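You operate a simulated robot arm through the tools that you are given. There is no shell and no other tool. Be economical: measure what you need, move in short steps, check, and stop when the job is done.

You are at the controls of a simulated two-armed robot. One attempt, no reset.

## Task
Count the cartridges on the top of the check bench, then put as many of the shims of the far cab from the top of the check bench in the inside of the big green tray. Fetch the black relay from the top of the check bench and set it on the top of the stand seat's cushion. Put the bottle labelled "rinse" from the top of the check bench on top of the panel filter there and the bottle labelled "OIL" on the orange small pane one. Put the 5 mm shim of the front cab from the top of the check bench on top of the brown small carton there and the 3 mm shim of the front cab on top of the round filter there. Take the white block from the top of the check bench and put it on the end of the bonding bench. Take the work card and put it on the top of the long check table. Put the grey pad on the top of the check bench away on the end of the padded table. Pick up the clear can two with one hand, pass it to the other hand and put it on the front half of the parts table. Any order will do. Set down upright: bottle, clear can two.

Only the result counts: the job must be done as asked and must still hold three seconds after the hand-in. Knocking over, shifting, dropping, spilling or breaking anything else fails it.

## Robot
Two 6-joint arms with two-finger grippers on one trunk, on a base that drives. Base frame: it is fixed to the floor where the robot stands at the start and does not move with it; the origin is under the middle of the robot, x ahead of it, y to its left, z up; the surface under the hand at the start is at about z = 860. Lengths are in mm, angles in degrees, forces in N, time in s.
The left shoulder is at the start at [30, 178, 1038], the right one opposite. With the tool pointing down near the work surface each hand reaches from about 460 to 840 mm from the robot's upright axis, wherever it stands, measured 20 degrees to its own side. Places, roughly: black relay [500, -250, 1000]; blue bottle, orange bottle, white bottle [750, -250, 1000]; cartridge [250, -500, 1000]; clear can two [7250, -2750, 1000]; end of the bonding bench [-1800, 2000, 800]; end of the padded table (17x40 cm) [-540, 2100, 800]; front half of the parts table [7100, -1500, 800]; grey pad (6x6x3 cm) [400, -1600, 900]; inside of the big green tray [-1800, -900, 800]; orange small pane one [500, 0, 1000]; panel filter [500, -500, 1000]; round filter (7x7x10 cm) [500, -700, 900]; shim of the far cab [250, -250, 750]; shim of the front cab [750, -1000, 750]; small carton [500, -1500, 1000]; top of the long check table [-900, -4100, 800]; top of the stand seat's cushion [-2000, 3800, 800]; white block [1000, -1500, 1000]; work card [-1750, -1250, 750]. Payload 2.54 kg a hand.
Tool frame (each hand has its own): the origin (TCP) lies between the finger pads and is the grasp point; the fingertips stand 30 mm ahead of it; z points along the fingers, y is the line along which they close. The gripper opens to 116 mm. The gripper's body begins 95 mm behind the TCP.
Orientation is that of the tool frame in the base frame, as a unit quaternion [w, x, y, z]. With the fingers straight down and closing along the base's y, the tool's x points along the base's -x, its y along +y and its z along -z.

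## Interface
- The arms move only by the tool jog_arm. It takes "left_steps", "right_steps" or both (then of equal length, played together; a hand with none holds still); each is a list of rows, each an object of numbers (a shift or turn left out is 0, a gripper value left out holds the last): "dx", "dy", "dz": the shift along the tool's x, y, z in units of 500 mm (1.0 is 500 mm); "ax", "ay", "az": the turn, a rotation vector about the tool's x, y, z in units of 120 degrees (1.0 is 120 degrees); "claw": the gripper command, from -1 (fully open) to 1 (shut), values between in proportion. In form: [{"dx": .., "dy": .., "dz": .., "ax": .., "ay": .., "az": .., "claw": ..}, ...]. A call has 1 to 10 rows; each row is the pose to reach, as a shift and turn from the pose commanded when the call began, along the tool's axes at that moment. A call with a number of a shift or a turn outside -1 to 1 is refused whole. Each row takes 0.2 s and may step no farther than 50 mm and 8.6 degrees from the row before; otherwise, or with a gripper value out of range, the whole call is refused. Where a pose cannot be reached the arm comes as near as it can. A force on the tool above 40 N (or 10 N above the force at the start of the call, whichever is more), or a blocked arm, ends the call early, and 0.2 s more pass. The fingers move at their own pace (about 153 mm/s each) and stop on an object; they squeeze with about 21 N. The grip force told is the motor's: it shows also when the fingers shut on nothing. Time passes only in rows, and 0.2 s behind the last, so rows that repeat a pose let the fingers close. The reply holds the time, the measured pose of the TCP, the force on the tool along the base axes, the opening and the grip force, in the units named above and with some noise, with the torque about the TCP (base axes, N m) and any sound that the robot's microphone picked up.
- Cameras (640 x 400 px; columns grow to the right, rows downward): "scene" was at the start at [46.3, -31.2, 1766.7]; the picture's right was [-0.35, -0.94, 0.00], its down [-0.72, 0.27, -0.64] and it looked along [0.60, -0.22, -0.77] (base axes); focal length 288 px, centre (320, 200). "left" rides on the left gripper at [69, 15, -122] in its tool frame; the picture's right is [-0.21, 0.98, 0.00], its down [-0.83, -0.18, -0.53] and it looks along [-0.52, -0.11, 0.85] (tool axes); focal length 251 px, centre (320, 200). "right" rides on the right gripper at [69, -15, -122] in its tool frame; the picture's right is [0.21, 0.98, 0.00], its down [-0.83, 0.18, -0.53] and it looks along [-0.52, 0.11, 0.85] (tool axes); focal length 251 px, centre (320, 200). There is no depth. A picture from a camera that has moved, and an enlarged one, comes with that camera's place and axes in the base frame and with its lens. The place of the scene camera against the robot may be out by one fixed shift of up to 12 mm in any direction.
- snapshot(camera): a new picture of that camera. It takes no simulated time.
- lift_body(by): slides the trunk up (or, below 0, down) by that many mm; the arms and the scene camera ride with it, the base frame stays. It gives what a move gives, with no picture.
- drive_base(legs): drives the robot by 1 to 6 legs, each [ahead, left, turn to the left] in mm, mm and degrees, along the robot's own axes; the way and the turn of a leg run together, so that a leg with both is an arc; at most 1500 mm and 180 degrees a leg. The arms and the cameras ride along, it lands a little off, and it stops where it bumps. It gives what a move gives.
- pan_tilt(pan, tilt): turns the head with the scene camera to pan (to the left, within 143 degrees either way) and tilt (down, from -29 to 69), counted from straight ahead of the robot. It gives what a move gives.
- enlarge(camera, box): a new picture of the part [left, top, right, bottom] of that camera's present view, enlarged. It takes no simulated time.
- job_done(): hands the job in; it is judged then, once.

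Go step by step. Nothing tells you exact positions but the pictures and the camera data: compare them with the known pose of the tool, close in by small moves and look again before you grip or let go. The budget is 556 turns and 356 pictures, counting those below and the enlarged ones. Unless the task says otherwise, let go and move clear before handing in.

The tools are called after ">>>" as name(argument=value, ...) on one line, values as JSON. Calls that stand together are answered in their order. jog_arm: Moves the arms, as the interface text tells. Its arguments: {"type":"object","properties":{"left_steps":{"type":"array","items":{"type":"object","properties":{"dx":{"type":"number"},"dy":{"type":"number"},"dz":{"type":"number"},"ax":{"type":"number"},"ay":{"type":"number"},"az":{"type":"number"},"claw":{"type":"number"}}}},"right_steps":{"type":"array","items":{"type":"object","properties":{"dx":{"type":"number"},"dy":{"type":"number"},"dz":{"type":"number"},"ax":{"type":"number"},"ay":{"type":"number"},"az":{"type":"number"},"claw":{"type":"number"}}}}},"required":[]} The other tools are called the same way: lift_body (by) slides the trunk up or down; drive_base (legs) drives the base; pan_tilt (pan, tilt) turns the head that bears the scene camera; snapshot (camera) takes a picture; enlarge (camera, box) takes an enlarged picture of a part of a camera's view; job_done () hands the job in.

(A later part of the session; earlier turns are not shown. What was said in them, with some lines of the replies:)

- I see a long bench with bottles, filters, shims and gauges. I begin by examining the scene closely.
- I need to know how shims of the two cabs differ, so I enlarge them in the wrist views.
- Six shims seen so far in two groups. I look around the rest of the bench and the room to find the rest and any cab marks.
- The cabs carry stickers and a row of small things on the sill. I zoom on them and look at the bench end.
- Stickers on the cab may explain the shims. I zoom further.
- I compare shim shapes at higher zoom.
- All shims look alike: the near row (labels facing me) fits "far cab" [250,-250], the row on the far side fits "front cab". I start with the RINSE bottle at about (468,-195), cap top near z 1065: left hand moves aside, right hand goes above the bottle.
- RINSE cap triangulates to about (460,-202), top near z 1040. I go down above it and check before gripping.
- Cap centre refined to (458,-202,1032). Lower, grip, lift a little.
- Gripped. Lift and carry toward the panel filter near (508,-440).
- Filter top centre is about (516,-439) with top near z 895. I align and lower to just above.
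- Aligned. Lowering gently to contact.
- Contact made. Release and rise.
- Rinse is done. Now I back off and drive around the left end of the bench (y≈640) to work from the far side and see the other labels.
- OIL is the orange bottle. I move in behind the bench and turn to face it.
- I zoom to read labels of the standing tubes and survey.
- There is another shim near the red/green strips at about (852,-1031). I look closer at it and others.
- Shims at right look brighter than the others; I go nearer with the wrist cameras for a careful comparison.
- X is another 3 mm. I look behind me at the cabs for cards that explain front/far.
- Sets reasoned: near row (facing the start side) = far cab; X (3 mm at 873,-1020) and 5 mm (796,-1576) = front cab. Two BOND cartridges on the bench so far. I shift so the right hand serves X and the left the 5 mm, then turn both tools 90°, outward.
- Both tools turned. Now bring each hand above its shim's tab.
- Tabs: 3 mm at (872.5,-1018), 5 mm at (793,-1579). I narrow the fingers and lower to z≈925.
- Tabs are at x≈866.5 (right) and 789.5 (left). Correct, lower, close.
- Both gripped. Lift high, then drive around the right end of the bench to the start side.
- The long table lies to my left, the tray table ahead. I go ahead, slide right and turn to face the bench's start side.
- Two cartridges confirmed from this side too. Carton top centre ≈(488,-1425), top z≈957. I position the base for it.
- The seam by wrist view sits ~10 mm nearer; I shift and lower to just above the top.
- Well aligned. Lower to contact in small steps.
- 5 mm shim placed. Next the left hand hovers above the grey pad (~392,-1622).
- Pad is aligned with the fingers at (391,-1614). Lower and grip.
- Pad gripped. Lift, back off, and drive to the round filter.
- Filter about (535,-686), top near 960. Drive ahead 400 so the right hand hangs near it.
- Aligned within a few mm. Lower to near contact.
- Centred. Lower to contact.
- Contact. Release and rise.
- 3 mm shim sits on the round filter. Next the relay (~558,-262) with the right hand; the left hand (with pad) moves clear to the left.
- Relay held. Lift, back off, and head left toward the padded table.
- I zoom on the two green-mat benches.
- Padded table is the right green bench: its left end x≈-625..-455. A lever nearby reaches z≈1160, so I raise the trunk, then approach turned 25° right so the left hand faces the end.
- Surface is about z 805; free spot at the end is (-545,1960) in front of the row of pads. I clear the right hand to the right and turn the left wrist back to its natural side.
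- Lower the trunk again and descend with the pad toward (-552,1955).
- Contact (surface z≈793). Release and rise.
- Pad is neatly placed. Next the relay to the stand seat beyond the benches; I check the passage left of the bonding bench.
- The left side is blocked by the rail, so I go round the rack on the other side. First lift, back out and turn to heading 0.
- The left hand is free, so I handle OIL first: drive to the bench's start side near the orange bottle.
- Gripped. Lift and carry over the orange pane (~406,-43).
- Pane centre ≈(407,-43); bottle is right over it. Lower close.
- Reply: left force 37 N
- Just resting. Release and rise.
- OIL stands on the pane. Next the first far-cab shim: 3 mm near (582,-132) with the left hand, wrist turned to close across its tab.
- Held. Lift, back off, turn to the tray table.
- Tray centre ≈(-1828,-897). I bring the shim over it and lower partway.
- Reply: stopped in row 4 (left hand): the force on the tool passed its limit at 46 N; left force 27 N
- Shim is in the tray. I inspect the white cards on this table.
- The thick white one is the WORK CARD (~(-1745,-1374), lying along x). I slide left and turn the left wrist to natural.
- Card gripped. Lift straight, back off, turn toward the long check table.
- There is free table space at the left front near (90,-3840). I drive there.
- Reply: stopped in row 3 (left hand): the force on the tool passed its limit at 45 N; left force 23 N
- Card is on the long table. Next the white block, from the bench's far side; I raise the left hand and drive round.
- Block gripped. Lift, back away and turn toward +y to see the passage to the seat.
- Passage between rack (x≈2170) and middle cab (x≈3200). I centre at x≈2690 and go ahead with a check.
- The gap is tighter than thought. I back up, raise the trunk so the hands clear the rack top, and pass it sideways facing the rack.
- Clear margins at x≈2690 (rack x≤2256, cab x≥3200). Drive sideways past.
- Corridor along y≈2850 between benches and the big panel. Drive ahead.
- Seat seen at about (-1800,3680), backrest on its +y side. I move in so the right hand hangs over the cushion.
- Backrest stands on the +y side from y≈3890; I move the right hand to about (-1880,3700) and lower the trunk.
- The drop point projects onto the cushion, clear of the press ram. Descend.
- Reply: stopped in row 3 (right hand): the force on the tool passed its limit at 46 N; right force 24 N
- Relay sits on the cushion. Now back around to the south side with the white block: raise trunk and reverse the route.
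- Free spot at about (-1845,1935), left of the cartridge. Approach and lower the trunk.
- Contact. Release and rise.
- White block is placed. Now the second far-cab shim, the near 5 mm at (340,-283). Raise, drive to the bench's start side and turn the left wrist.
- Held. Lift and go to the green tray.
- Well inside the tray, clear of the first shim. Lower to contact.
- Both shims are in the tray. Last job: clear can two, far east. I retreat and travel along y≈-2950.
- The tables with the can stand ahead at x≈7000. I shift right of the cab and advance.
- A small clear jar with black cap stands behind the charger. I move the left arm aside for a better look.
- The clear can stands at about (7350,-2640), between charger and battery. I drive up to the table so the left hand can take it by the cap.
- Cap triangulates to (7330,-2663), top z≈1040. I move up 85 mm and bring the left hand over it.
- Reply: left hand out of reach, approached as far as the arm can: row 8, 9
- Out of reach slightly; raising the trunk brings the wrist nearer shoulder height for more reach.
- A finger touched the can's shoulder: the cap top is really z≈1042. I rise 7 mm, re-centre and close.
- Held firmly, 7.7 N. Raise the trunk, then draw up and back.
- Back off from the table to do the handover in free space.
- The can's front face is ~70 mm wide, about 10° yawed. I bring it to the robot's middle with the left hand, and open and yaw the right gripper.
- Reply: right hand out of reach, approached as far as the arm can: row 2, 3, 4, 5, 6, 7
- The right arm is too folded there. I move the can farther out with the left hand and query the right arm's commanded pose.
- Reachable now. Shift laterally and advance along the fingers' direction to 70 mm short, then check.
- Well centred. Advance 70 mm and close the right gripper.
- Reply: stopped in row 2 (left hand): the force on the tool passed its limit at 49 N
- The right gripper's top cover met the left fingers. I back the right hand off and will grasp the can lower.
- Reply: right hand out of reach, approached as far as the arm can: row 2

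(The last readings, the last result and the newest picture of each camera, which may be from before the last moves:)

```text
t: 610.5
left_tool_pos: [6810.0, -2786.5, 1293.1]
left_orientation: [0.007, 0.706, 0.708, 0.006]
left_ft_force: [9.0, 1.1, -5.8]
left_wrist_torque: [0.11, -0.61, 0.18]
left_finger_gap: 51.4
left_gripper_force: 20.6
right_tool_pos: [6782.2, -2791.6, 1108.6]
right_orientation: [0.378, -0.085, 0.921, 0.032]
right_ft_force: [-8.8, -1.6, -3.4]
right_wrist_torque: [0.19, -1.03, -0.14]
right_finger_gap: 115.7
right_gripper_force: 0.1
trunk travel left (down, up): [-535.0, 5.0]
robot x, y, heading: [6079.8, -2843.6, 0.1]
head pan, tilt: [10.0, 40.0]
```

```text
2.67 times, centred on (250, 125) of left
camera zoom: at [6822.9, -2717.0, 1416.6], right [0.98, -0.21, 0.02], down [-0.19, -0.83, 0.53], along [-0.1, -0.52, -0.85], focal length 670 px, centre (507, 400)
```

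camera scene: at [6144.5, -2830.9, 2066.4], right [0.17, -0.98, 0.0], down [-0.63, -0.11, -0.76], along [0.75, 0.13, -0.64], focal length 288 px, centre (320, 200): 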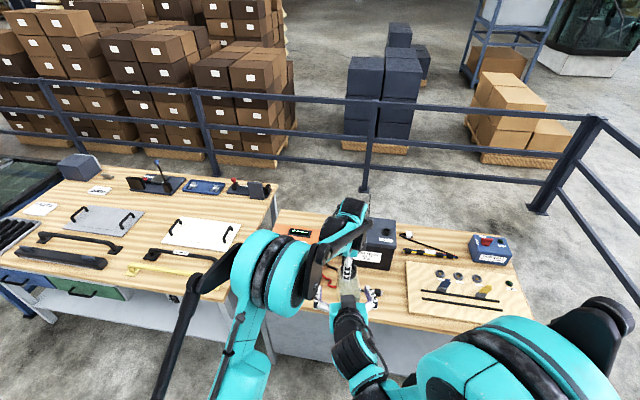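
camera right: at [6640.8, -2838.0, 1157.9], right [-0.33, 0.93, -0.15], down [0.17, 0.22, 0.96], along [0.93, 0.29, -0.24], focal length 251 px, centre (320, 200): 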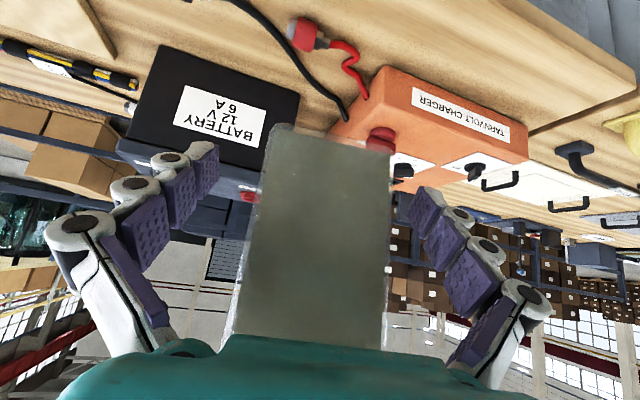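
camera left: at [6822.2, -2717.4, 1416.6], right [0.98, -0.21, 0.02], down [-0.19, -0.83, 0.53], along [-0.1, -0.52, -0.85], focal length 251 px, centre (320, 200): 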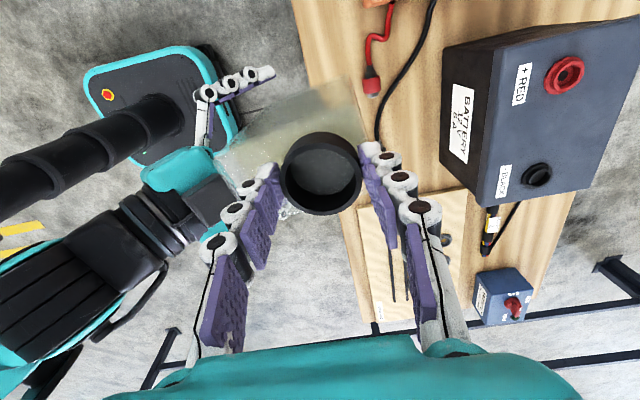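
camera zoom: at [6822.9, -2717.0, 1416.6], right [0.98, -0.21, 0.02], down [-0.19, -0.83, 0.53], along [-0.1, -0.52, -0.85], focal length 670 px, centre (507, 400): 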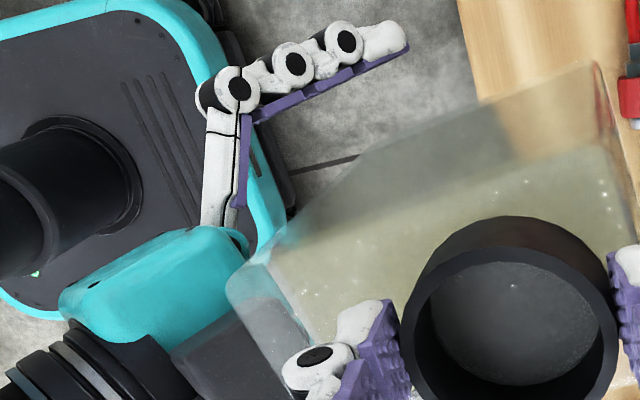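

Light touch of the palm on the can's front — the fingers are deep enough. Back 4 mm and close the right gripper.

>>> jog_arm(right_steps=[{"dz": -0.01}, {"dz": -0.01, "claw": -0.3}, {"dz": -0.01, "claw": 0.2}, {"dz": -0.01, "claw": 1}, {"dz": -0.01, "claw": 1}])

>>> snapshot(camera="right")

>>> snapshot(camera="left")

```text
t: 611.6
left_tool_pos: [6807.8, -2787.0, 1293.2]
left_orientation: [0.006, 0.706, 0.708, 0.007]
left_ft_force: [-1.6, 3.4, -12.9]
left_wrist_torque: [0.48, -0.21, 0.32]
left_finger_gap: 51.1
left_gripper_force: 21.2
right_tool_pos: [6779.0, -2794.2, 1114.2]
right_orientation: [0.379, -0.084, 0.921, 0.032]
right_ft_force: [0.6, -3.8, 5.2]
right_wrist_torque: [0.24, 0.33, -0.5]
right_finger_gap: 66.4
right_gripper_force: 20.7
trunk travel left (down, up): [-535.0, 5.0]
robot x, y, heading: [6083.5, -2845.6, -0.2]
head pan, tilt: [10.0, 40.0]
```

```text
119 pictures are left
camera right: at [6647.4, -2833.6, 1151.4], right [-0.33, 0.93, -0.15], down [0.17, 0.22, 0.96], along [0.93, 0.29, -0.23], focal length 251 px, centre (320, 200)
```

right: 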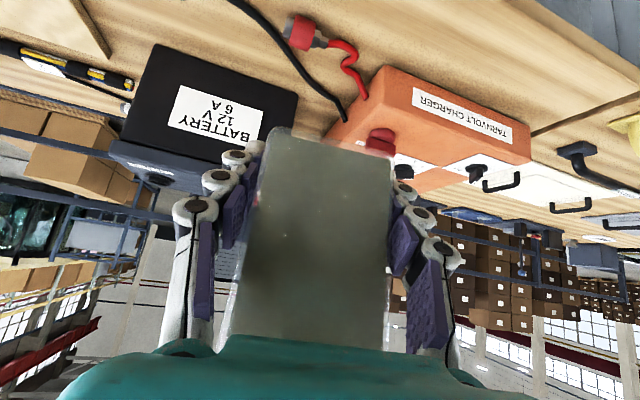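

```text
118 pictures are left
camera left: at [6822.2, -2717.2, 1416.5], right [0.98, -0.21, 0.02], down [-0.19, -0.83, 0.53], along [-0.1, -0.52, -0.85], focal length 251 px, centre (320, 200)
```

left: 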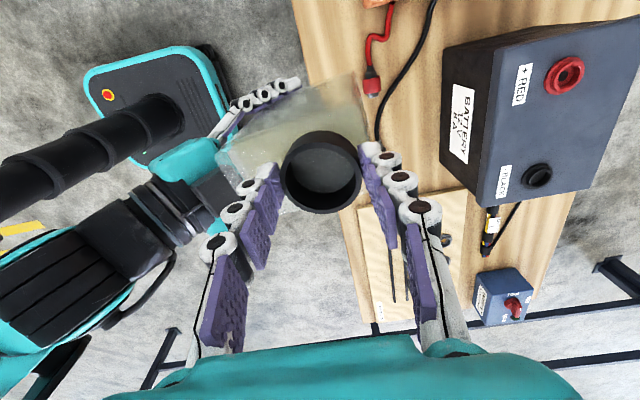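

Both hands hold it. Open the left only slightly and raise it straight up.

>>> jog_arm(left_steps=[{"claw": -0.02}, {"claw": -0.04}, {"claw": -0.04}])

>>> jog_arm(left_steps=[{"dz": -0.03}, {"dz": -0.07}, {"dz": -0.12}, {"dz": -0.19}])

>>> snapshot(camera="scene")

>>> snapshot(camera="left")

```text
t: 612.5
left_tool_pos: [6809.3, -2786.3, 1294.5]
left_orientation: [0.006, 0.707, 0.708, 0.006]
left_ft_force: [0.1, -0.4, 0.6]
left_wrist_torque: [-0.01, -0.03, 0.02]
left_finger_gap: 60.2
left_gripper_force: 0.1
right_tool_pos: [6778.6, -2794.3, 1112.4]
right_orientation: [0.379, -0.085, 0.921, 0.033]
right_ft_force: [-0.5, -0.3, -0.2]
right_wrist_torque: [-0.06, 0.21, -0.02]
right_finger_gap: 66.0
right_gripper_force: 20.7
trunk travel left (down, up): [-535.0, 5.0]
robot x, y, heading: [6083.2, -2845.1, 0.0]
head pan, tilt: [10.0, 40.0]
```

```text
t: 613.5
left_tool_pos: [6807.4, -2785.6, 1390.7]
left_orientation: [0.006, 0.707, 0.707, 0.006]
left_ft_force: [-0.2, -1.3, 0.3]
left_wrist_torque: [-0.01, 0.0, 0.0]
left_finger_gap: 60.5
left_gripper_force: 0.0
right_tool_pos: [6777.5, -2793.1, 1112.3]
right_orientation: [0.379, -0.086, 0.921, 0.034]
right_ft_force: [0.0, 0.1, -0.4]
right_wrist_torque: [-0.06, 0.18, 0.02]
right_finger_gap: 65.9
right_gripper_force: 20.5
trunk travel left (down, up): [-535.0, 5.0]
robot x, y, heading: [6079.8, -2843.5, 0.1]
head pan, tilt: [10.0, 40.0]
```

```text
117 pictures are left
camera scene: at [6141.5, -2834.2, 2066.5], right [0.17, -0.98, 0.0], down [-0.63, -0.11, -0.77], along [0.75, 0.13, -0.64], focal length 288 px, centre (320, 200)
```

scene: 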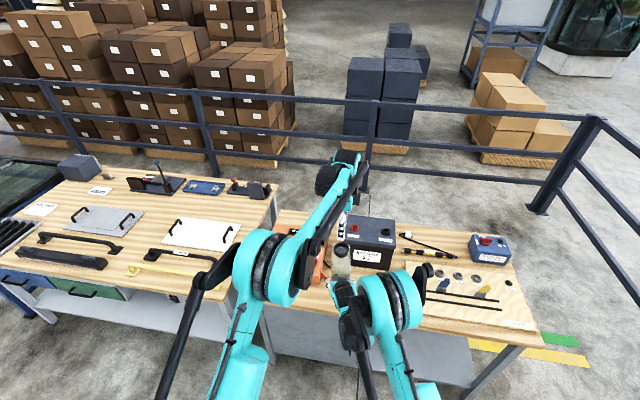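

```text
116 pictures are left
camera left: at [6819.8, -2717.0, 1512.6], right [0.98, -0.21, 0.02], down [-0.19, -0.83, 0.53], along [-0.1, -0.52, -0.85], focal length 251 px, centre (320, 200)
```

left: 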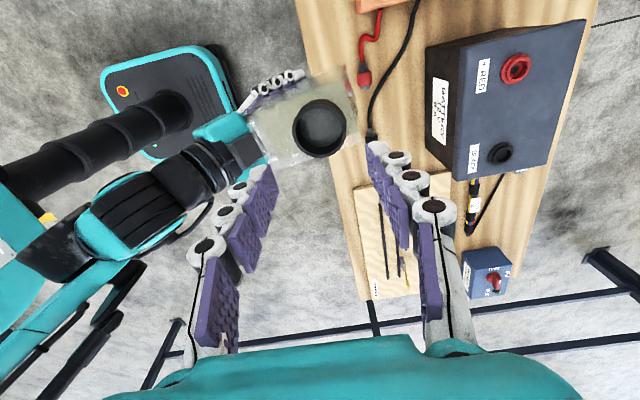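

Handover done. Left hand moves up and away; then I back a little and drive to the parts table.

>>> jog_arm(left_steps=[{"dz": -0.06}, {"dz": -0.12}, {"dx": 0.09, "dz": -0.12}, {"dx": 0.18, "dz": -0.12}, {"dx": 0.27, "dz": -0.12}, {"dx": 0.36, "dz": -0.12}, {"dx": 0.45, "dz": -0.12}, {"dx": 0.54, "dz": -0.12}])

>>> drive_base(legs=[[-120, 0, 0], [0, 1150, 0]])

>>> pan_tilt(pan=5, tilt=45)

>>> snapshot(camera="scene")

>>> snapshot(camera="left")

```text
t: 615.2
left_tool_pos: [6806.5, -2516.3, 1448.8]
left_orientation: [0.007, 0.707, 0.707, 0.006]
left_ft_force: [0.5, 0.0, 0.1]
left_wrist_torque: [-0.09, 0.02, 0.01]
left_finger_gap: 60.1
left_gripper_force: 0.1
right_tool_pos: [6779.7, -2791.4, 1112.1]
right_orientation: [0.378, -0.086, 0.921, 0.032]
right_ft_force: [0.2, 0.5, -0.1]
right_wrist_torque: [-0.05, 0.16, -0.02]
right_finger_gap: 65.6
right_gripper_force: 21.6
trunk travel left (down, up): [-535.0, 5.0]
robot x, y, heading: [6079.7, -2842.9, 0.3]
head pan, tilt: [10.0, 40.0]
```

```text
t: 622.0
left_tool_pos: [6684.1, -1367.9, 1449.5]
left_orientation: [0.006, 0.707, 0.707, 0.006]
left_ft_force: [0.1, 0.0, 0.1]
left_wrist_torque: [-0.01, -0.02, 0.0]
left_finger_gap: 60.3
left_gripper_force: 0.0
right_tool_pos: [6656.3, -1645.0, 1113.0]
right_orientation: [0.379, -0.086, 0.921, 0.034]
right_ft_force: [0.3, -0.4, -8.3]
right_wrist_torque: [-0.04, 0.15, -0.02]
right_finger_gap: 65.7
right_gripper_force: 21.2
trunk travel left (down, up): [-535.0, 5.0]
robot x, y, heading: [5963.6, -1692.2, 0.1]
head pan, tilt: [10.0, 40.0]
```

```text
t: 622.6
left_tool_pos: [6684.4, -1366.5, 1449.5]
left_orientation: [0.006, 0.707, 0.707, 0.006]
left_ft_force: [0.1, -1.2, -0.3]
left_wrist_torque: [0.0, -0.01, 0.0]
left_finger_gap: 60.5
left_gripper_force: 0.1
right_tool_pos: [6656.9, -1643.7, 1113.8]
right_orientation: [0.377, -0.085, 0.922, 0.032]
right_ft_force: [0.1, 0.2, -8.8]
right_wrist_torque: [-0.07, 0.17, 0.01]
right_finger_gap: 65.8
right_gripper_force: 20.9
trunk travel left (down, up): [-535.0, 5.0]
robot x, y, heading: [5962.2, -1699.7, -0.3]
head pan, tilt: [5.0, 45.0]
```

```text
115 pictures are left
camera scene: at [6018.7, -1691.9, 2059.2], right [0.09, -1.0, 0.0], down [-0.7, -0.06, -0.71], along [0.7, 0.06, -0.71], focal length 288 px, centre (320, 200)
```

scene: 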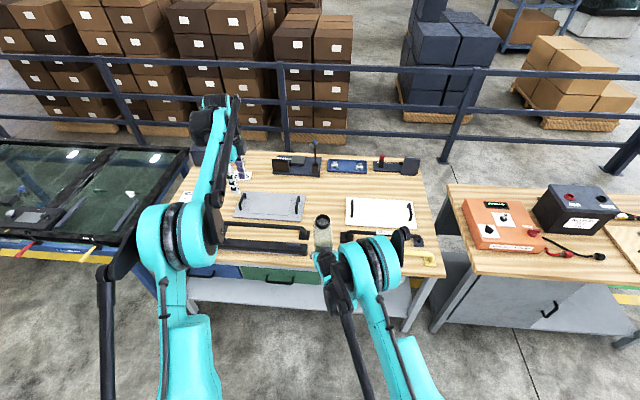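

```text
114 pictures are left
camera left: at [6697.3, -1298.2, 1572.2], right [0.98, -0.21, 0.02], down [-0.19, -0.83, 0.53], along [-0.1, -0.52, -0.85], focal length 251 px, centre (320, 200)
```

left: 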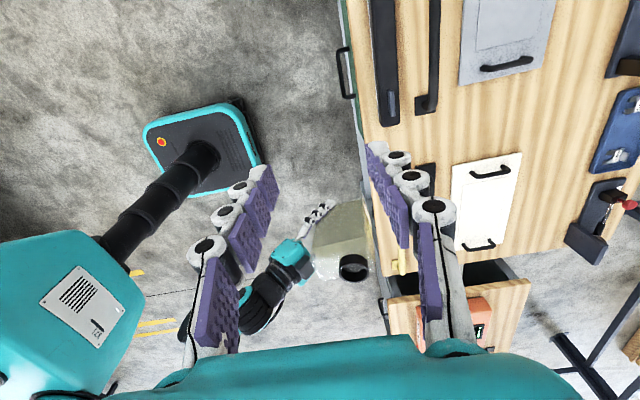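

>>> enlarge(camera="scene", box=[180, 140, 450, 309])

>>> enlarge(camera="left", box=[330, 0, 640, 194])

```text
2.37 times, centred on (315, 224) of scene
camera zoom: at [6018.7, -1691.9, 2059.2], right [0.09, -1.0, 0.0], down [-0.7, -0.06, -0.71], along [0.7, 0.06, -0.71], focal length 682 px, centre (332, 142)
```

zoom: 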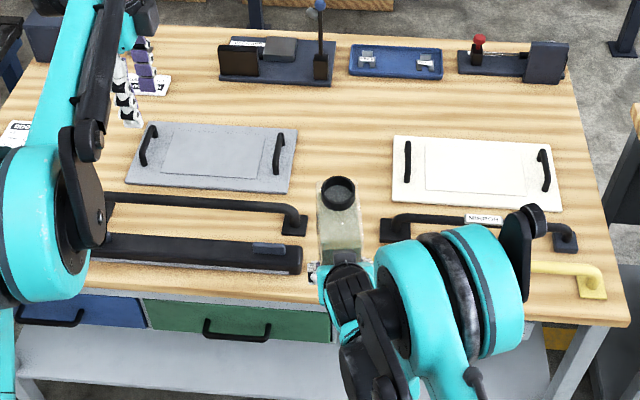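

```text
2.06 times, centred on (485, 97) of left
camera zoom: at [6697.3, -1298.2, 1572.2], right [0.98, -0.21, 0.02], down [-0.19, -0.83, 0.53], along [-0.1, -0.52, -0.85], focal length 518 px, centre (-20, 412)
```

zoom: 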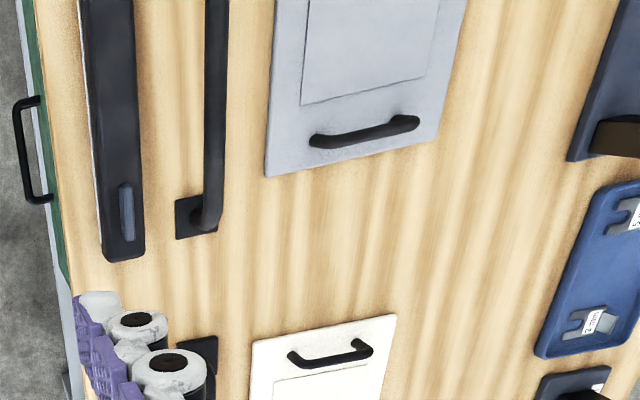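

Free spot between the panels at about (7095,-1630), in the front half. Drive ahead and then lower by the trunk.

>>> drive_base(legs=[[425, 14, 0]])

>>> snapshot(camera="scene")

>>> snapshot(camera="left")

>>> snapshot(camera="right")

```text
t: 625.2
left_tool_pos: [7111.0, -1351.6, 1449.1]
left_orientation: [0.006, 0.706, 0.708, 0.006]
left_ft_force: [-0.4, -0.3, -1.0]
left_wrist_torque: [0.02, -0.02, 0.02]
left_finger_gap: 60.2
left_gripper_force: 0.0
right_tool_pos: [7084.6, -1629.7, 1114.1]
right_orientation: [0.379, -0.086, 0.921, 0.033]
right_ft_force: [0.1, -0.4, -7.8]
right_wrist_torque: [-0.01, 0.16, -0.03]
right_finger_gap: 65.8
right_gripper_force: 20.9
trunk travel left (down, up): [-535.0, 5.0]
robot x, y, heading: [6390.5, -1681.0, -0.2]
head pan, tilt: [5.0, 45.0]
```

```text
111 pictures are left
camera scene: at [6445.4, -1678.3, 2059.3], right [0.09, -1.0, 0.0], down [-0.7, -0.06, -0.71], along [0.7, 0.06, -0.71], focal length 288 px, centre (320, 200)
```

scene: 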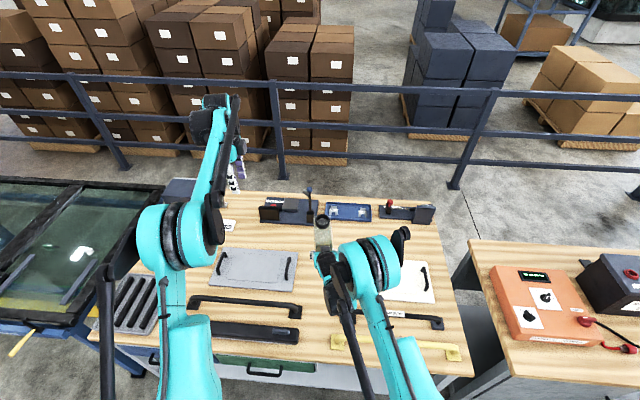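

```text
110 pictures are left
camera left: at [7123.7, -1283.4, 1572.8], right [0.98, -0.21, 0.02], down [-0.19, -0.83, 0.53], along [-0.1, -0.52, -0.85], focal length 251 px, centre (320, 200)
```

left: 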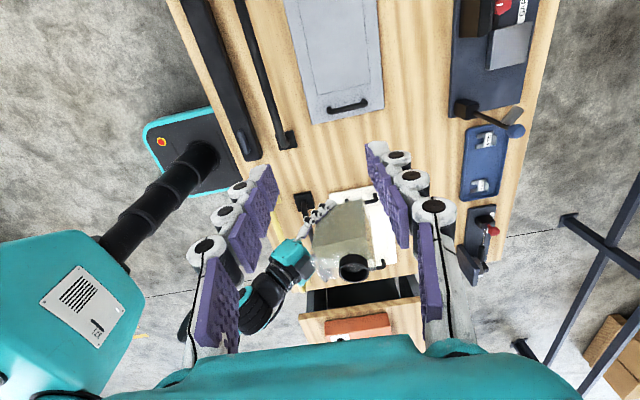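

```text
109 pictures are left
camera right: at [6952.9, -1669.2, 1151.7], right [-0.33, 0.93, -0.15], down [0.17, 0.22, 0.96], along [0.93, 0.29, -0.23], focal length 251 px, centre (320, 200)
```

right: 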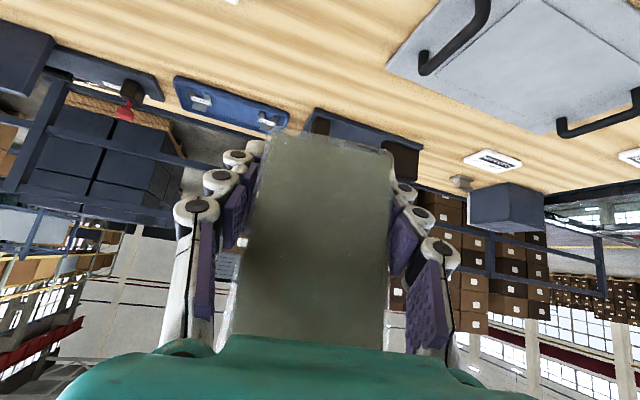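

The gap centre at x≈7100 is y≈-1600. Shift +18 mm and lower the trunk 225.

>>> jog_arm(right_steps=[{"dx": -0.002, "dy": 0.018, "dz": 0.002}, {"dx": -0.005, "dy": 0.036, "dz": 0.005}])

>>> lift_body(by=-215)

>>> snapshot(camera="scene")

>>> snapshot(camera="left")

>>> snapshot(camera="right")

```text
t: 625.8
left_tool_pos: [7111.9, -1350.9, 1449.4]
left_orientation: [0.007, 0.707, 0.707, 0.006]
left_ft_force: [-0.1, 0.0, -0.3]
left_wrist_torque: [-0.01, -0.03, 0.0]
left_finger_gap: 60.2
left_gripper_force: 0.1
right_tool_pos: [7085.0, -1610.3, 1112.2]
right_orientation: [0.379, -0.086, 0.921, 0.034]
right_ft_force: [0.8, 0.2, -8.8]
right_wrist_torque: [-0.04, 0.18, -0.01]
right_finger_gap: 65.7
right_gripper_force: 21.1
trunk travel left (down, up): [-535.0, 5.0]
robot x, y, heading: [6388.0, -1682.9, 0.0]
head pan, tilt: [5.0, 45.0]
```

```text
t: 628.1
left_tool_pos: [7112.3, -1352.0, 1233.8]
left_orientation: [0.006, 0.706, 0.708, 0.007]
left_ft_force: [0.3, 0.5, 0.4]
left_wrist_torque: [0.02, 0.01, -0.02]
left_finger_gap: 60.4
left_gripper_force: 0.1
right_tool_pos: [7085.0, -1610.1, 897.9]
right_orientation: [0.378, -0.086, 0.921, 0.033]
right_ft_force: [0.0, -0.1, -8.8]
right_wrist_torque: [-0.07, 0.19, 0.0]
right_finger_gap: 65.5
right_gripper_force: 21.0
trunk travel left (down, up): [-320.0, 220.0]
robot x, y, heading: [6391.6, -1680.7, -0.1]
head pan, tilt: [5.0, 45.0]
```

```text
108 pictures are left
camera scene: at [6446.2, -1678.2, 1844.4], right [0.09, -1.0, 0.0], down [-0.7, -0.06, -0.71], along [0.7, 0.06, -0.71], focal length 288 px, centre (320, 200)
```

scene: 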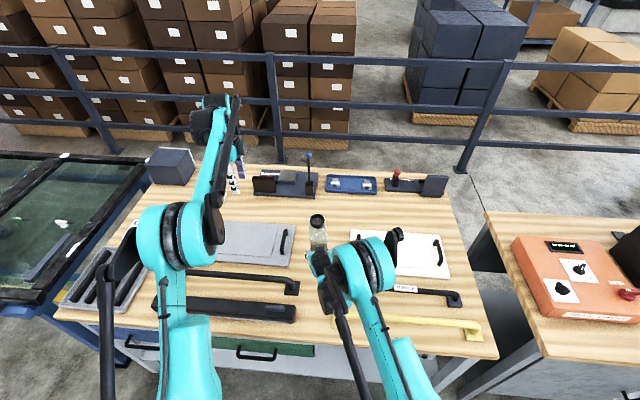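

```text
107 pictures are left
camera left: at [7124.2, -1283.3, 1357.6], right [0.98, -0.21, 0.02], down [-0.19, -0.83, 0.53], along [-0.1, -0.52, -0.85], focal length 251 px, centre (320, 200)
```

left: 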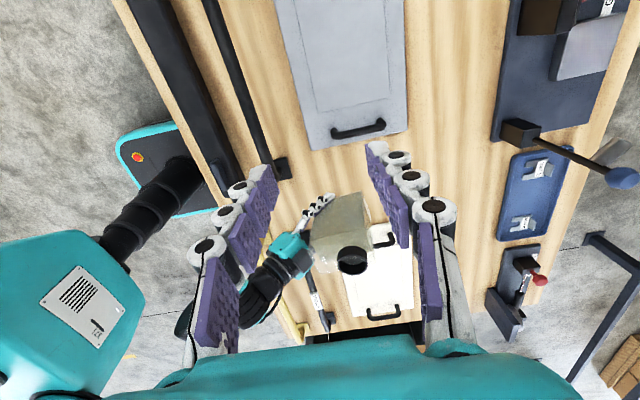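

```text
106 pictures are left
camera right: at [6953.8, -1650.5, 936.2], right [-0.33, 0.93, -0.15], down [0.17, 0.22, 0.96], along [0.93, 0.29, -0.24], focal length 251 px, centre (320, 200)
```

right: 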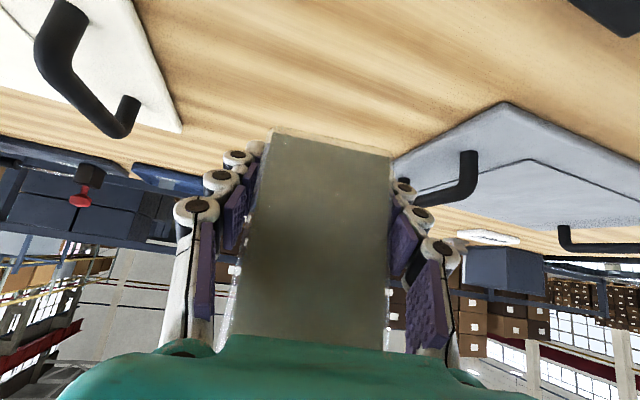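

Clear of both panels. Lower with the arm in small steps.

>>> jog_arm(right_steps=[{"dx": 0.014, "dz": 0.0142}, {"dx": 0.028, "dz": 0.0284}, {"dx": 0.035, "dz": 0.0355}])

```text
t: 628.9
left_tool_pos: [7110.8, -1351.3, 1234.2]
left_orientation: [0.007, 0.707, 0.707, 0.006]
left_ft_force: [0.7, -0.4, -0.2]
left_wrist_torque: [0.04, -0.03, 0.0]
left_finger_gap: 60.2
left_gripper_force: 0.1
right_tool_pos: [7084.7, -1610.4, 871.6]
right_orientation: [0.379, -0.086, 0.921, 0.034]
right_ft_force: [-0.4, 0.1, -9.2]
right_wrist_torque: [-0.01, 0.2, 0.0]
right_finger_gap: 65.6
right_gripper_force: 20.7
trunk travel left (down, up): [-320.0, 220.0]
robot x, y, heading: [6396.0, -1685.5, 0.0]
head pan, tilt: [5.0, 45.0]
```

>>> jog_arm(right_steps=[{"dx": 0.006, "dz": 0.006}, {"dx": 0.011, "dz": 0.011}])

>>> enlarge(camera="scene", box=[270, 190, 366, 265])

>>> snapshot(camera="right")

```text
t: 629.5
left_tool_pos: [7111.2, -1350.8, 1234.0]
left_orientation: [0.006, 0.707, 0.708, 0.006]
left_ft_force: [0.3, -0.1, -0.7]
left_wrist_torque: [-0.02, -0.02, -0.02]
left_finger_gap: 60.1
left_gripper_force: 0.0
right_tool_pos: [7084.6, -1611.4, 864.7]
right_orientation: [0.379, -0.086, 0.921, 0.034]
right_ft_force: [0.4, 0.7, -8.8]
right_wrist_torque: [-0.04, 0.18, 0.03]
right_finger_gap: 65.6
right_gripper_force: 20.5
trunk travel left (down, up): [-320.0, 220.0]
robot x, y, heading: [6392.1, -1684.9, -0.1]
head pan, tilt: [5.0, 45.0]
```

```text
5.33 times, centred on (318, 228) of scene
camera zoom: at [6446.5, -1678.1, 1844.2], right [0.09, -1.0, 0.0], down [-0.7, -0.06, -0.71], along [0.7, 0.06, -0.71], focal length 1537 px, centre (331, 53)
```

zoom: 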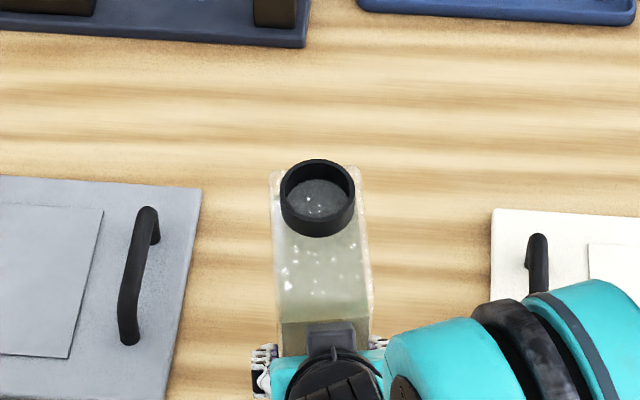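

```text
104 pictures are left
camera right: at [6953.8, -1650.9, 902.8], right [-0.33, 0.93, -0.15], down [0.17, 0.22, 0.96], along [0.93, 0.29, -0.24], focal length 251 px, centre (320, 200)
```

right: 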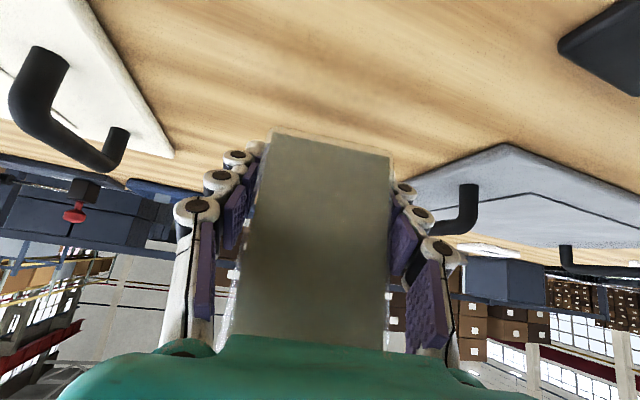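

>>> jog_arm(right_steps=[{"dx": 0.006, "dz": 0.006}, {"dx": 0.012, "dz": 0.012}, {"dx": 0.018, "dz": 0.018}])

```text
t: 630.3
left_tool_pos: [7111.9, -1352.1, 1233.5]
left_orientation: [0.006, 0.706, 0.708, 0.006]
left_ft_force: [0.5, 0.4, 0.6]
left_wrist_torque: [0.02, 0.03, 0.03]
left_finger_gap: 60.3
left_gripper_force: 0.0
right_tool_pos: [7086.4, -1610.2, 851.7]
right_orientation: [0.378, -0.086, 0.921, 0.033]
right_ft_force: [-0.4, 0.0, -8.7]
right_wrist_torque: [-0.03, 0.17, -0.01]
right_finger_gap: 65.8
right_gripper_force: 20.7
trunk travel left (down, up): [-320.0, 220.0]
robot x, y, heading: [6390.5, -1681.2, -0.1]
head pan, tilt: [5.0, 45.0]
```

>>> jog_arm(right_steps=[{"dx": 0.006, "dz": 0.006}, {"dx": 0.012, "dz": 0.012}])

>>> snapshot(camera="right")

```text
t: 630.9
left_tool_pos: [7110.9, -1351.8, 1233.8]
left_orientation: [0.007, 0.706, 0.708, 0.006]
left_ft_force: [0.0, -0.6, 0.6]
left_wrist_torque: [-0.01, -0.02, -0.01]
left_finger_gap: 59.9
left_gripper_force: 0.0
right_tool_pos: [7085.8, -1610.3, 842.8]
right_orientation: [0.377, -0.086, 0.921, 0.033]
right_ft_force: [1.2, 1.0, -8.9]
right_wrist_torque: [-0.02, 0.2, 0.0]
right_finger_gap: 65.9
right_gripper_force: 20.7
trunk travel left (down, up): [-320.0, 220.0]
robot x, y, heading: [6389.8, -1682.7, 0.0]
head pan, tilt: [5.0, 45.0]
```

```text
103 pictures are left
camera right: at [6954.1, -1650.9, 882.1], right [-0.33, 0.93, -0.15], down [0.17, 0.22, 0.96], along [0.93, 0.29, -0.24], focal length 251 px, centre (320, 200)
```

right: 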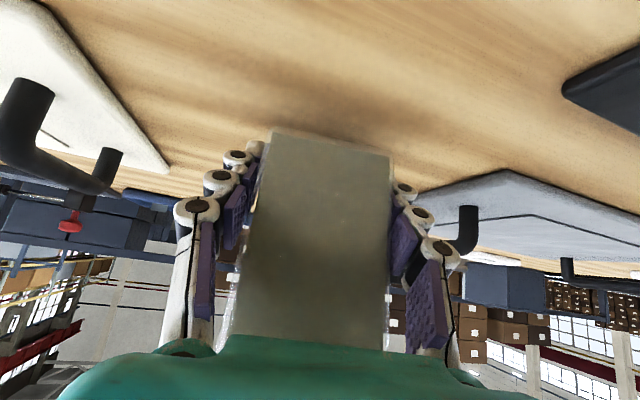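

>>> jog_arm(right_steps=[{"dx": 0.004, "dz": 0.004}, {"dx": 0.008, "dz": 0.008}])

```text
t: 631.5
left_tool_pos: [7111.6, -1353.4, 1234.0]
left_orientation: [0.006, 0.706, 0.708, 0.006]
left_ft_force: [-0.1, 0.4, 0.2]
left_wrist_torque: [-0.01, 0.03, 0.03]
left_finger_gap: 60.0
left_gripper_force: 0.1
right_tool_pos: [7084.9, -1611.2, 836.3]
right_orientation: [0.379, -0.086, 0.921, 0.033]
right_ft_force: [0.3, 0.0, -8.4]
right_wrist_torque: [-0.05, 0.22, -0.02]
right_finger_gap: 65.8
right_gripper_force: 21.0
trunk travel left (down, up): [-320.0, 220.0]
robot x, y, heading: [6390.0, -1681.7, -0.1]
head pan, tilt: [5.0, 45.0]
```

>>> jog_arm(right_steps=[{"dx": 0.004, "dz": 0.004}, {"dx": 0.008, "dz": 0.008}])

```text
t: 632.1
left_tool_pos: [7112.4, -1353.1, 1233.3]
left_orientation: [0.006, 0.706, 0.708, 0.007]
left_ft_force: [0.1, -0.1, -0.7]
left_wrist_torque: [0.01, -0.02, -0.02]
left_finger_gap: 60.3
left_gripper_force: 0.0
right_tool_pos: [7084.8, -1610.5, 831.5]
right_orientation: [0.379, -0.086, 0.921, 0.033]
right_ft_force: [1.0, 0.7, -8.4]
right_wrist_torque: [-0.03, 0.19, 0.01]
right_finger_gap: 65.8
right_gripper_force: 20.4
trunk travel left (down, up): [-320.0, 220.0]
robot x, y, heading: [6390.8, -1680.2, 0.0]
head pan, tilt: [5.0, 45.0]
```

>>> jog_arm(right_steps=[{"dx": 0.004, "dz": 0.004}, {"dx": 0.008, "dz": 0.008}])

>>> snapshot(camera="right")

```text
t: 632.7
left_tool_pos: [7110.5, -1352.4, 1234.6]
left_orientation: [0.006, 0.706, 0.708, 0.006]
left_ft_force: [-0.8, 0.5, -0.2]
left_wrist_torque: [0.03, 0.01, 0.0]
left_finger_gap: 60.0
left_gripper_force: 0.0
right_tool_pos: [7085.1, -1610.5, 826.7]
right_orientation: [0.378, -0.086, 0.921, 0.034]
right_ft_force: [0.1, -0.1, -3.8]
right_wrist_torque: [0.12, 0.16, -0.03]
right_finger_gap: 65.8
right_gripper_force: 20.7
trunk travel left (down, up): [-320.0, 220.0]
robot x, y, heading: [6389.5, -1680.3, 0.2]
head pan, tilt: [5.0, 45.0]
```

```text
102 pictures are left
camera right: at [6953.7, -1650.9, 865.6], right [-0.33, 0.93, -0.15], down [0.17, 0.22, 0.96], along [0.93, 0.29, -0.23], focal length 251 px, centre (320, 200)
```

right: 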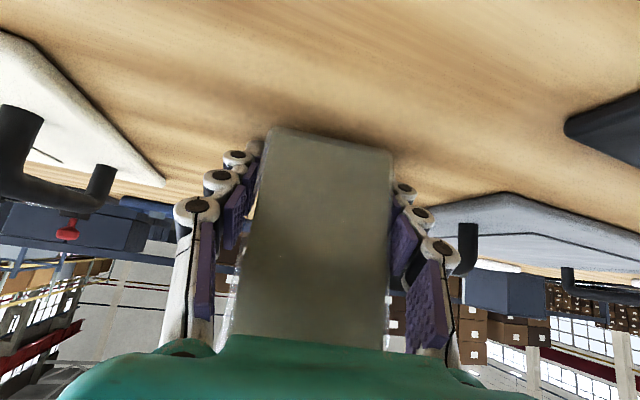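

>>> jog_arm(right_steps=[{"dx": 0.003, "dz": 0.003}])

```text
t: 633.1
left_tool_pos: [7110.1, -1352.5, 1235.6]
left_orientation: [0.007, 0.707, 0.707, 0.007]
left_ft_force: [-0.3, 0.2, -0.1]
left_wrist_torque: [-0.01, 0.0, 0.04]
left_finger_gap: 60.5
left_gripper_force: 0.1
right_tool_pos: [7085.0, -1611.3, 827.4]
right_orientation: [0.38, -0.085, 0.92, 0.034]
right_ft_force: [5.8, 0.3, 14.6]
right_wrist_torque: [0.65, -0.09, -0.2]
right_finger_gap: 65.6
right_gripper_force: 20.5
trunk travel left (down, up): [-320.0, 220.0]
robot x, y, heading: [6387.0, -1682.1, -0.0]
head pan, tilt: [5.0, 45.0]
```

>>> jog_arm(right_steps=[{"dx": -0.002, "dz": -0.002}, {"dx": -0.002, "dz": -0.002, "claw": -0.25}, {"dx": -0.002, "dz": -0.002, "claw": -0.45}, {"dx": -0.002, "dz": -0.002, "claw": -0.45}])

>>> snapshot(camera="right")

>>> snapshot(camera="left")

```text
t: 634.1
left_tool_pos: [7110.6, -1351.8, 1234.7]
left_orientation: [0.006, 0.707, 0.707, 0.007]
left_ft_force: [0.3, 0.5, 0.3]
left_wrist_torque: [0.0, 0.0, 0.0]
left_finger_gap: 60.3
left_gripper_force: 0.1
right_tool_pos: [7083.6, -1610.1, 826.6]
right_orientation: [0.379, -0.086, 0.921, 0.033]
right_ft_force: [-0.7, 0.3, -0.2]
right_wrist_torque: [-0.01, 0.02, -0.01]
right_finger_gap: 84.4
right_gripper_force: 0.1
trunk travel left (down, up): [-320.0, 220.0]
robot x, y, heading: [6391.3, -1682.2, 0.0]
head pan, tilt: [5.0, 45.0]
```

```text
101 pictures are left
camera right: at [6953.1, -1650.6, 864.8], right [-0.33, 0.93, -0.15], down [0.17, 0.22, 0.96], along [0.93, 0.29, -0.24], focal length 251 px, centre (320, 200)
```

right: 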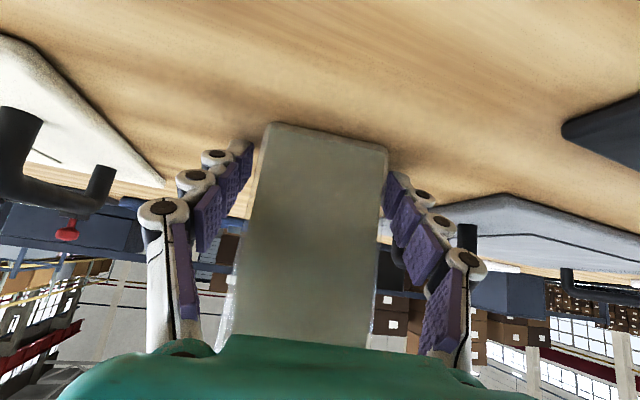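

```text
100 pictures are left
camera left: at [7123.4, -1283.3, 1357.9], right [0.98, -0.21, 0.02], down [-0.19, -0.83, 0.53], along [-0.1, -0.52, -0.85], focal length 251 px, centre (320, 200)
```

left: 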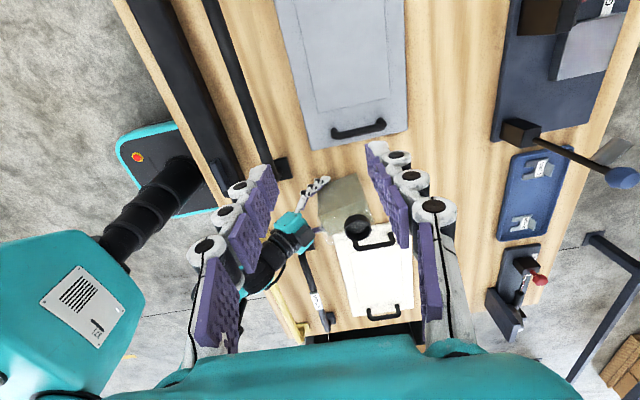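

Released and standing. Withdraw the right hand back along its fingers.

>>> jog_arm(right_steps=[{"dz": -0.05}, {"dz": -0.12}, {"dz": -0.2}, {"dz": -0.28}, {"dz": -0.34}])

>>> lift_body(by=150)

>>> snapshot(camera="scene")

>>> snapshot(camera="left")

```text
t: 635.3
left_tool_pos: [7109.9, -1352.3, 1235.9]
left_orientation: [0.007, 0.706, 0.708, 0.006]
left_ft_force: [-0.1, 0.2, 0.0]
left_wrist_torque: [-0.02, -0.06, -0.02]
left_finger_gap: 60.1
left_gripper_force: 0.0
right_tool_pos: [7003.9, -1612.7, 978.3]
right_orientation: [0.379, -0.085, 0.921, 0.033]
right_ft_force: [-0.6, 0.3, -0.3]
right_wrist_torque: [0.03, -0.03, 0.0]
right_finger_gap: 84.5
right_gripper_force: 0.0
right hand out of reach, approached as far as the arm can: row 2, 3, 4, 5
trunk travel left (down, up): [-320.0, 220.0]
robot x, y, heading: [6390.7, -1679.1, 0.3]
head pan, tilt: [5.0, 45.0]
```

```text
t: 637.1
left_tool_pos: [7110.0, -1351.2, 1382.8]
left_orientation: [0.007, 0.707, 0.707, 0.006]
left_ft_force: [0.1, 0.8, 0.5]
left_wrist_torque: [0.0, 0.02, 0.03]
left_finger_gap: 60.3
left_gripper_force: 0.0
right_tool_pos: [7005.2, -1613.7, 1126.8]
right_orientation: [0.377, -0.085, 0.922, 0.033]
right_ft_force: [0.4, 0.2, 0.9]
right_wrist_torque: [0.0, 0.0, 0.01]
right_finger_gap: 84.1
right_gripper_force: 0.0
trunk travel left (down, up): [-470.0, 70.0]
robot x, y, heading: [6388.2, -1679.7, 0.2]
head pan, tilt: [5.0, 45.0]
```

```text
99 pictures are left
camera scene: at [6445.6, -1678.1, 1994.1], right [0.09, -1.0, 0.0], down [-0.7, -0.06, -0.71], along [0.7, 0.06, -0.71], focal length 288 px, centre (320, 200)
```

scene: 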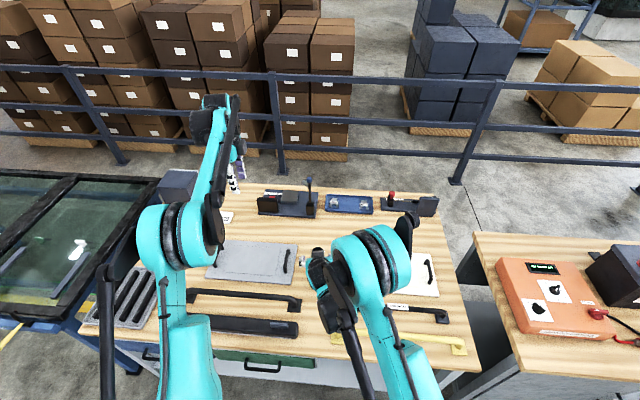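

```text
98 pictures are left
camera left: at [7123.8, -1283.3, 1507.5], right [0.98, -0.21, 0.02], down [-0.19, -0.83, 0.53], along [-0.1, -0.52, -0.85], focal length 251 px, centre (320, 200)
```

left: 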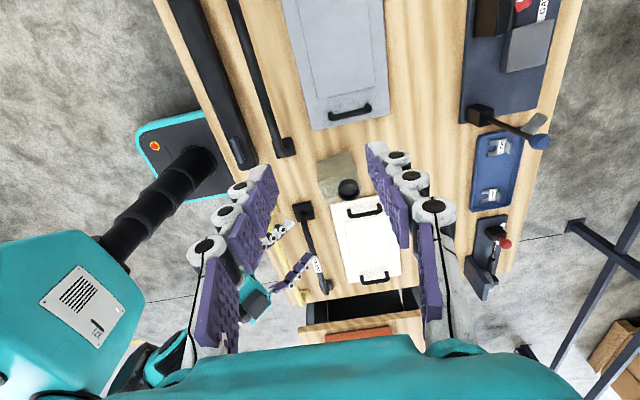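

>>> drive_base(legs=[[-500, 0, 0]])

>>> enlarge(camera="scene", box=[220, 110, 460, 260])

```text
t: 640.0
left_tool_pos: [6613.3, -1352.8, 1384.3]
left_orientation: [0.006, 0.706, 0.708, 0.006]
left_ft_force: [0.0, 0.2, -0.6]
left_wrist_torque: [0.01, -0.04, 0.02]
left_finger_gap: 60.3
left_gripper_force: 0.0
right_tool_pos: [6505.7, -1613.6, 1126.1]
right_orientation: [0.378, -0.085, 0.921, 0.032]
right_ft_force: [0.2, 0.2, 0.1]
right_wrist_torque: [0.0, 0.03, -0.02]
right_finger_gap: 83.9
right_gripper_force: 0.0
trunk travel left (down, up): [-470.0, 70.0]
robot x, y, heading: [5889.3, -1683.8, -0.0]
head pan, tilt: [5.0, 45.0]
```

```text
2.67 times, centred on (340, 185) of scene
camera zoom: at [5946.3, -1678.5, 1994.3], right [0.09, -1.0, 0.0], down [-0.7, -0.06, -0.71], along [0.7, 0.06, -0.71], focal length 768 px, centre (267, 240)
```

zoom: 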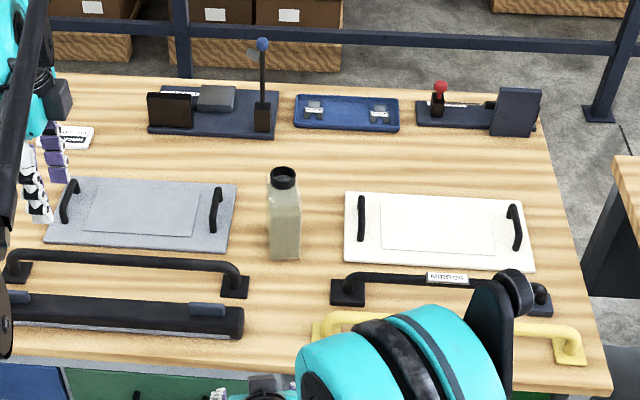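

The can stands upright in the front half of the parts table and both hands are empty and clear. All the other items were placed and checked earlier, so I hand in.

>>> job_done()

```text
The job is handed in.
```

I did every item in the task and handed the job in; I have not been told how it was judged.

- **Uncertain:** the shims carry no cab marking. I told the two cabs' shims apart by the rough positions you gave and by which thicknesses occur only once.
- **Count:** there were 2 cartridges on the check bench, so 2 far-cab shims (a 3 mm and a 5 mm) went into the green tray.
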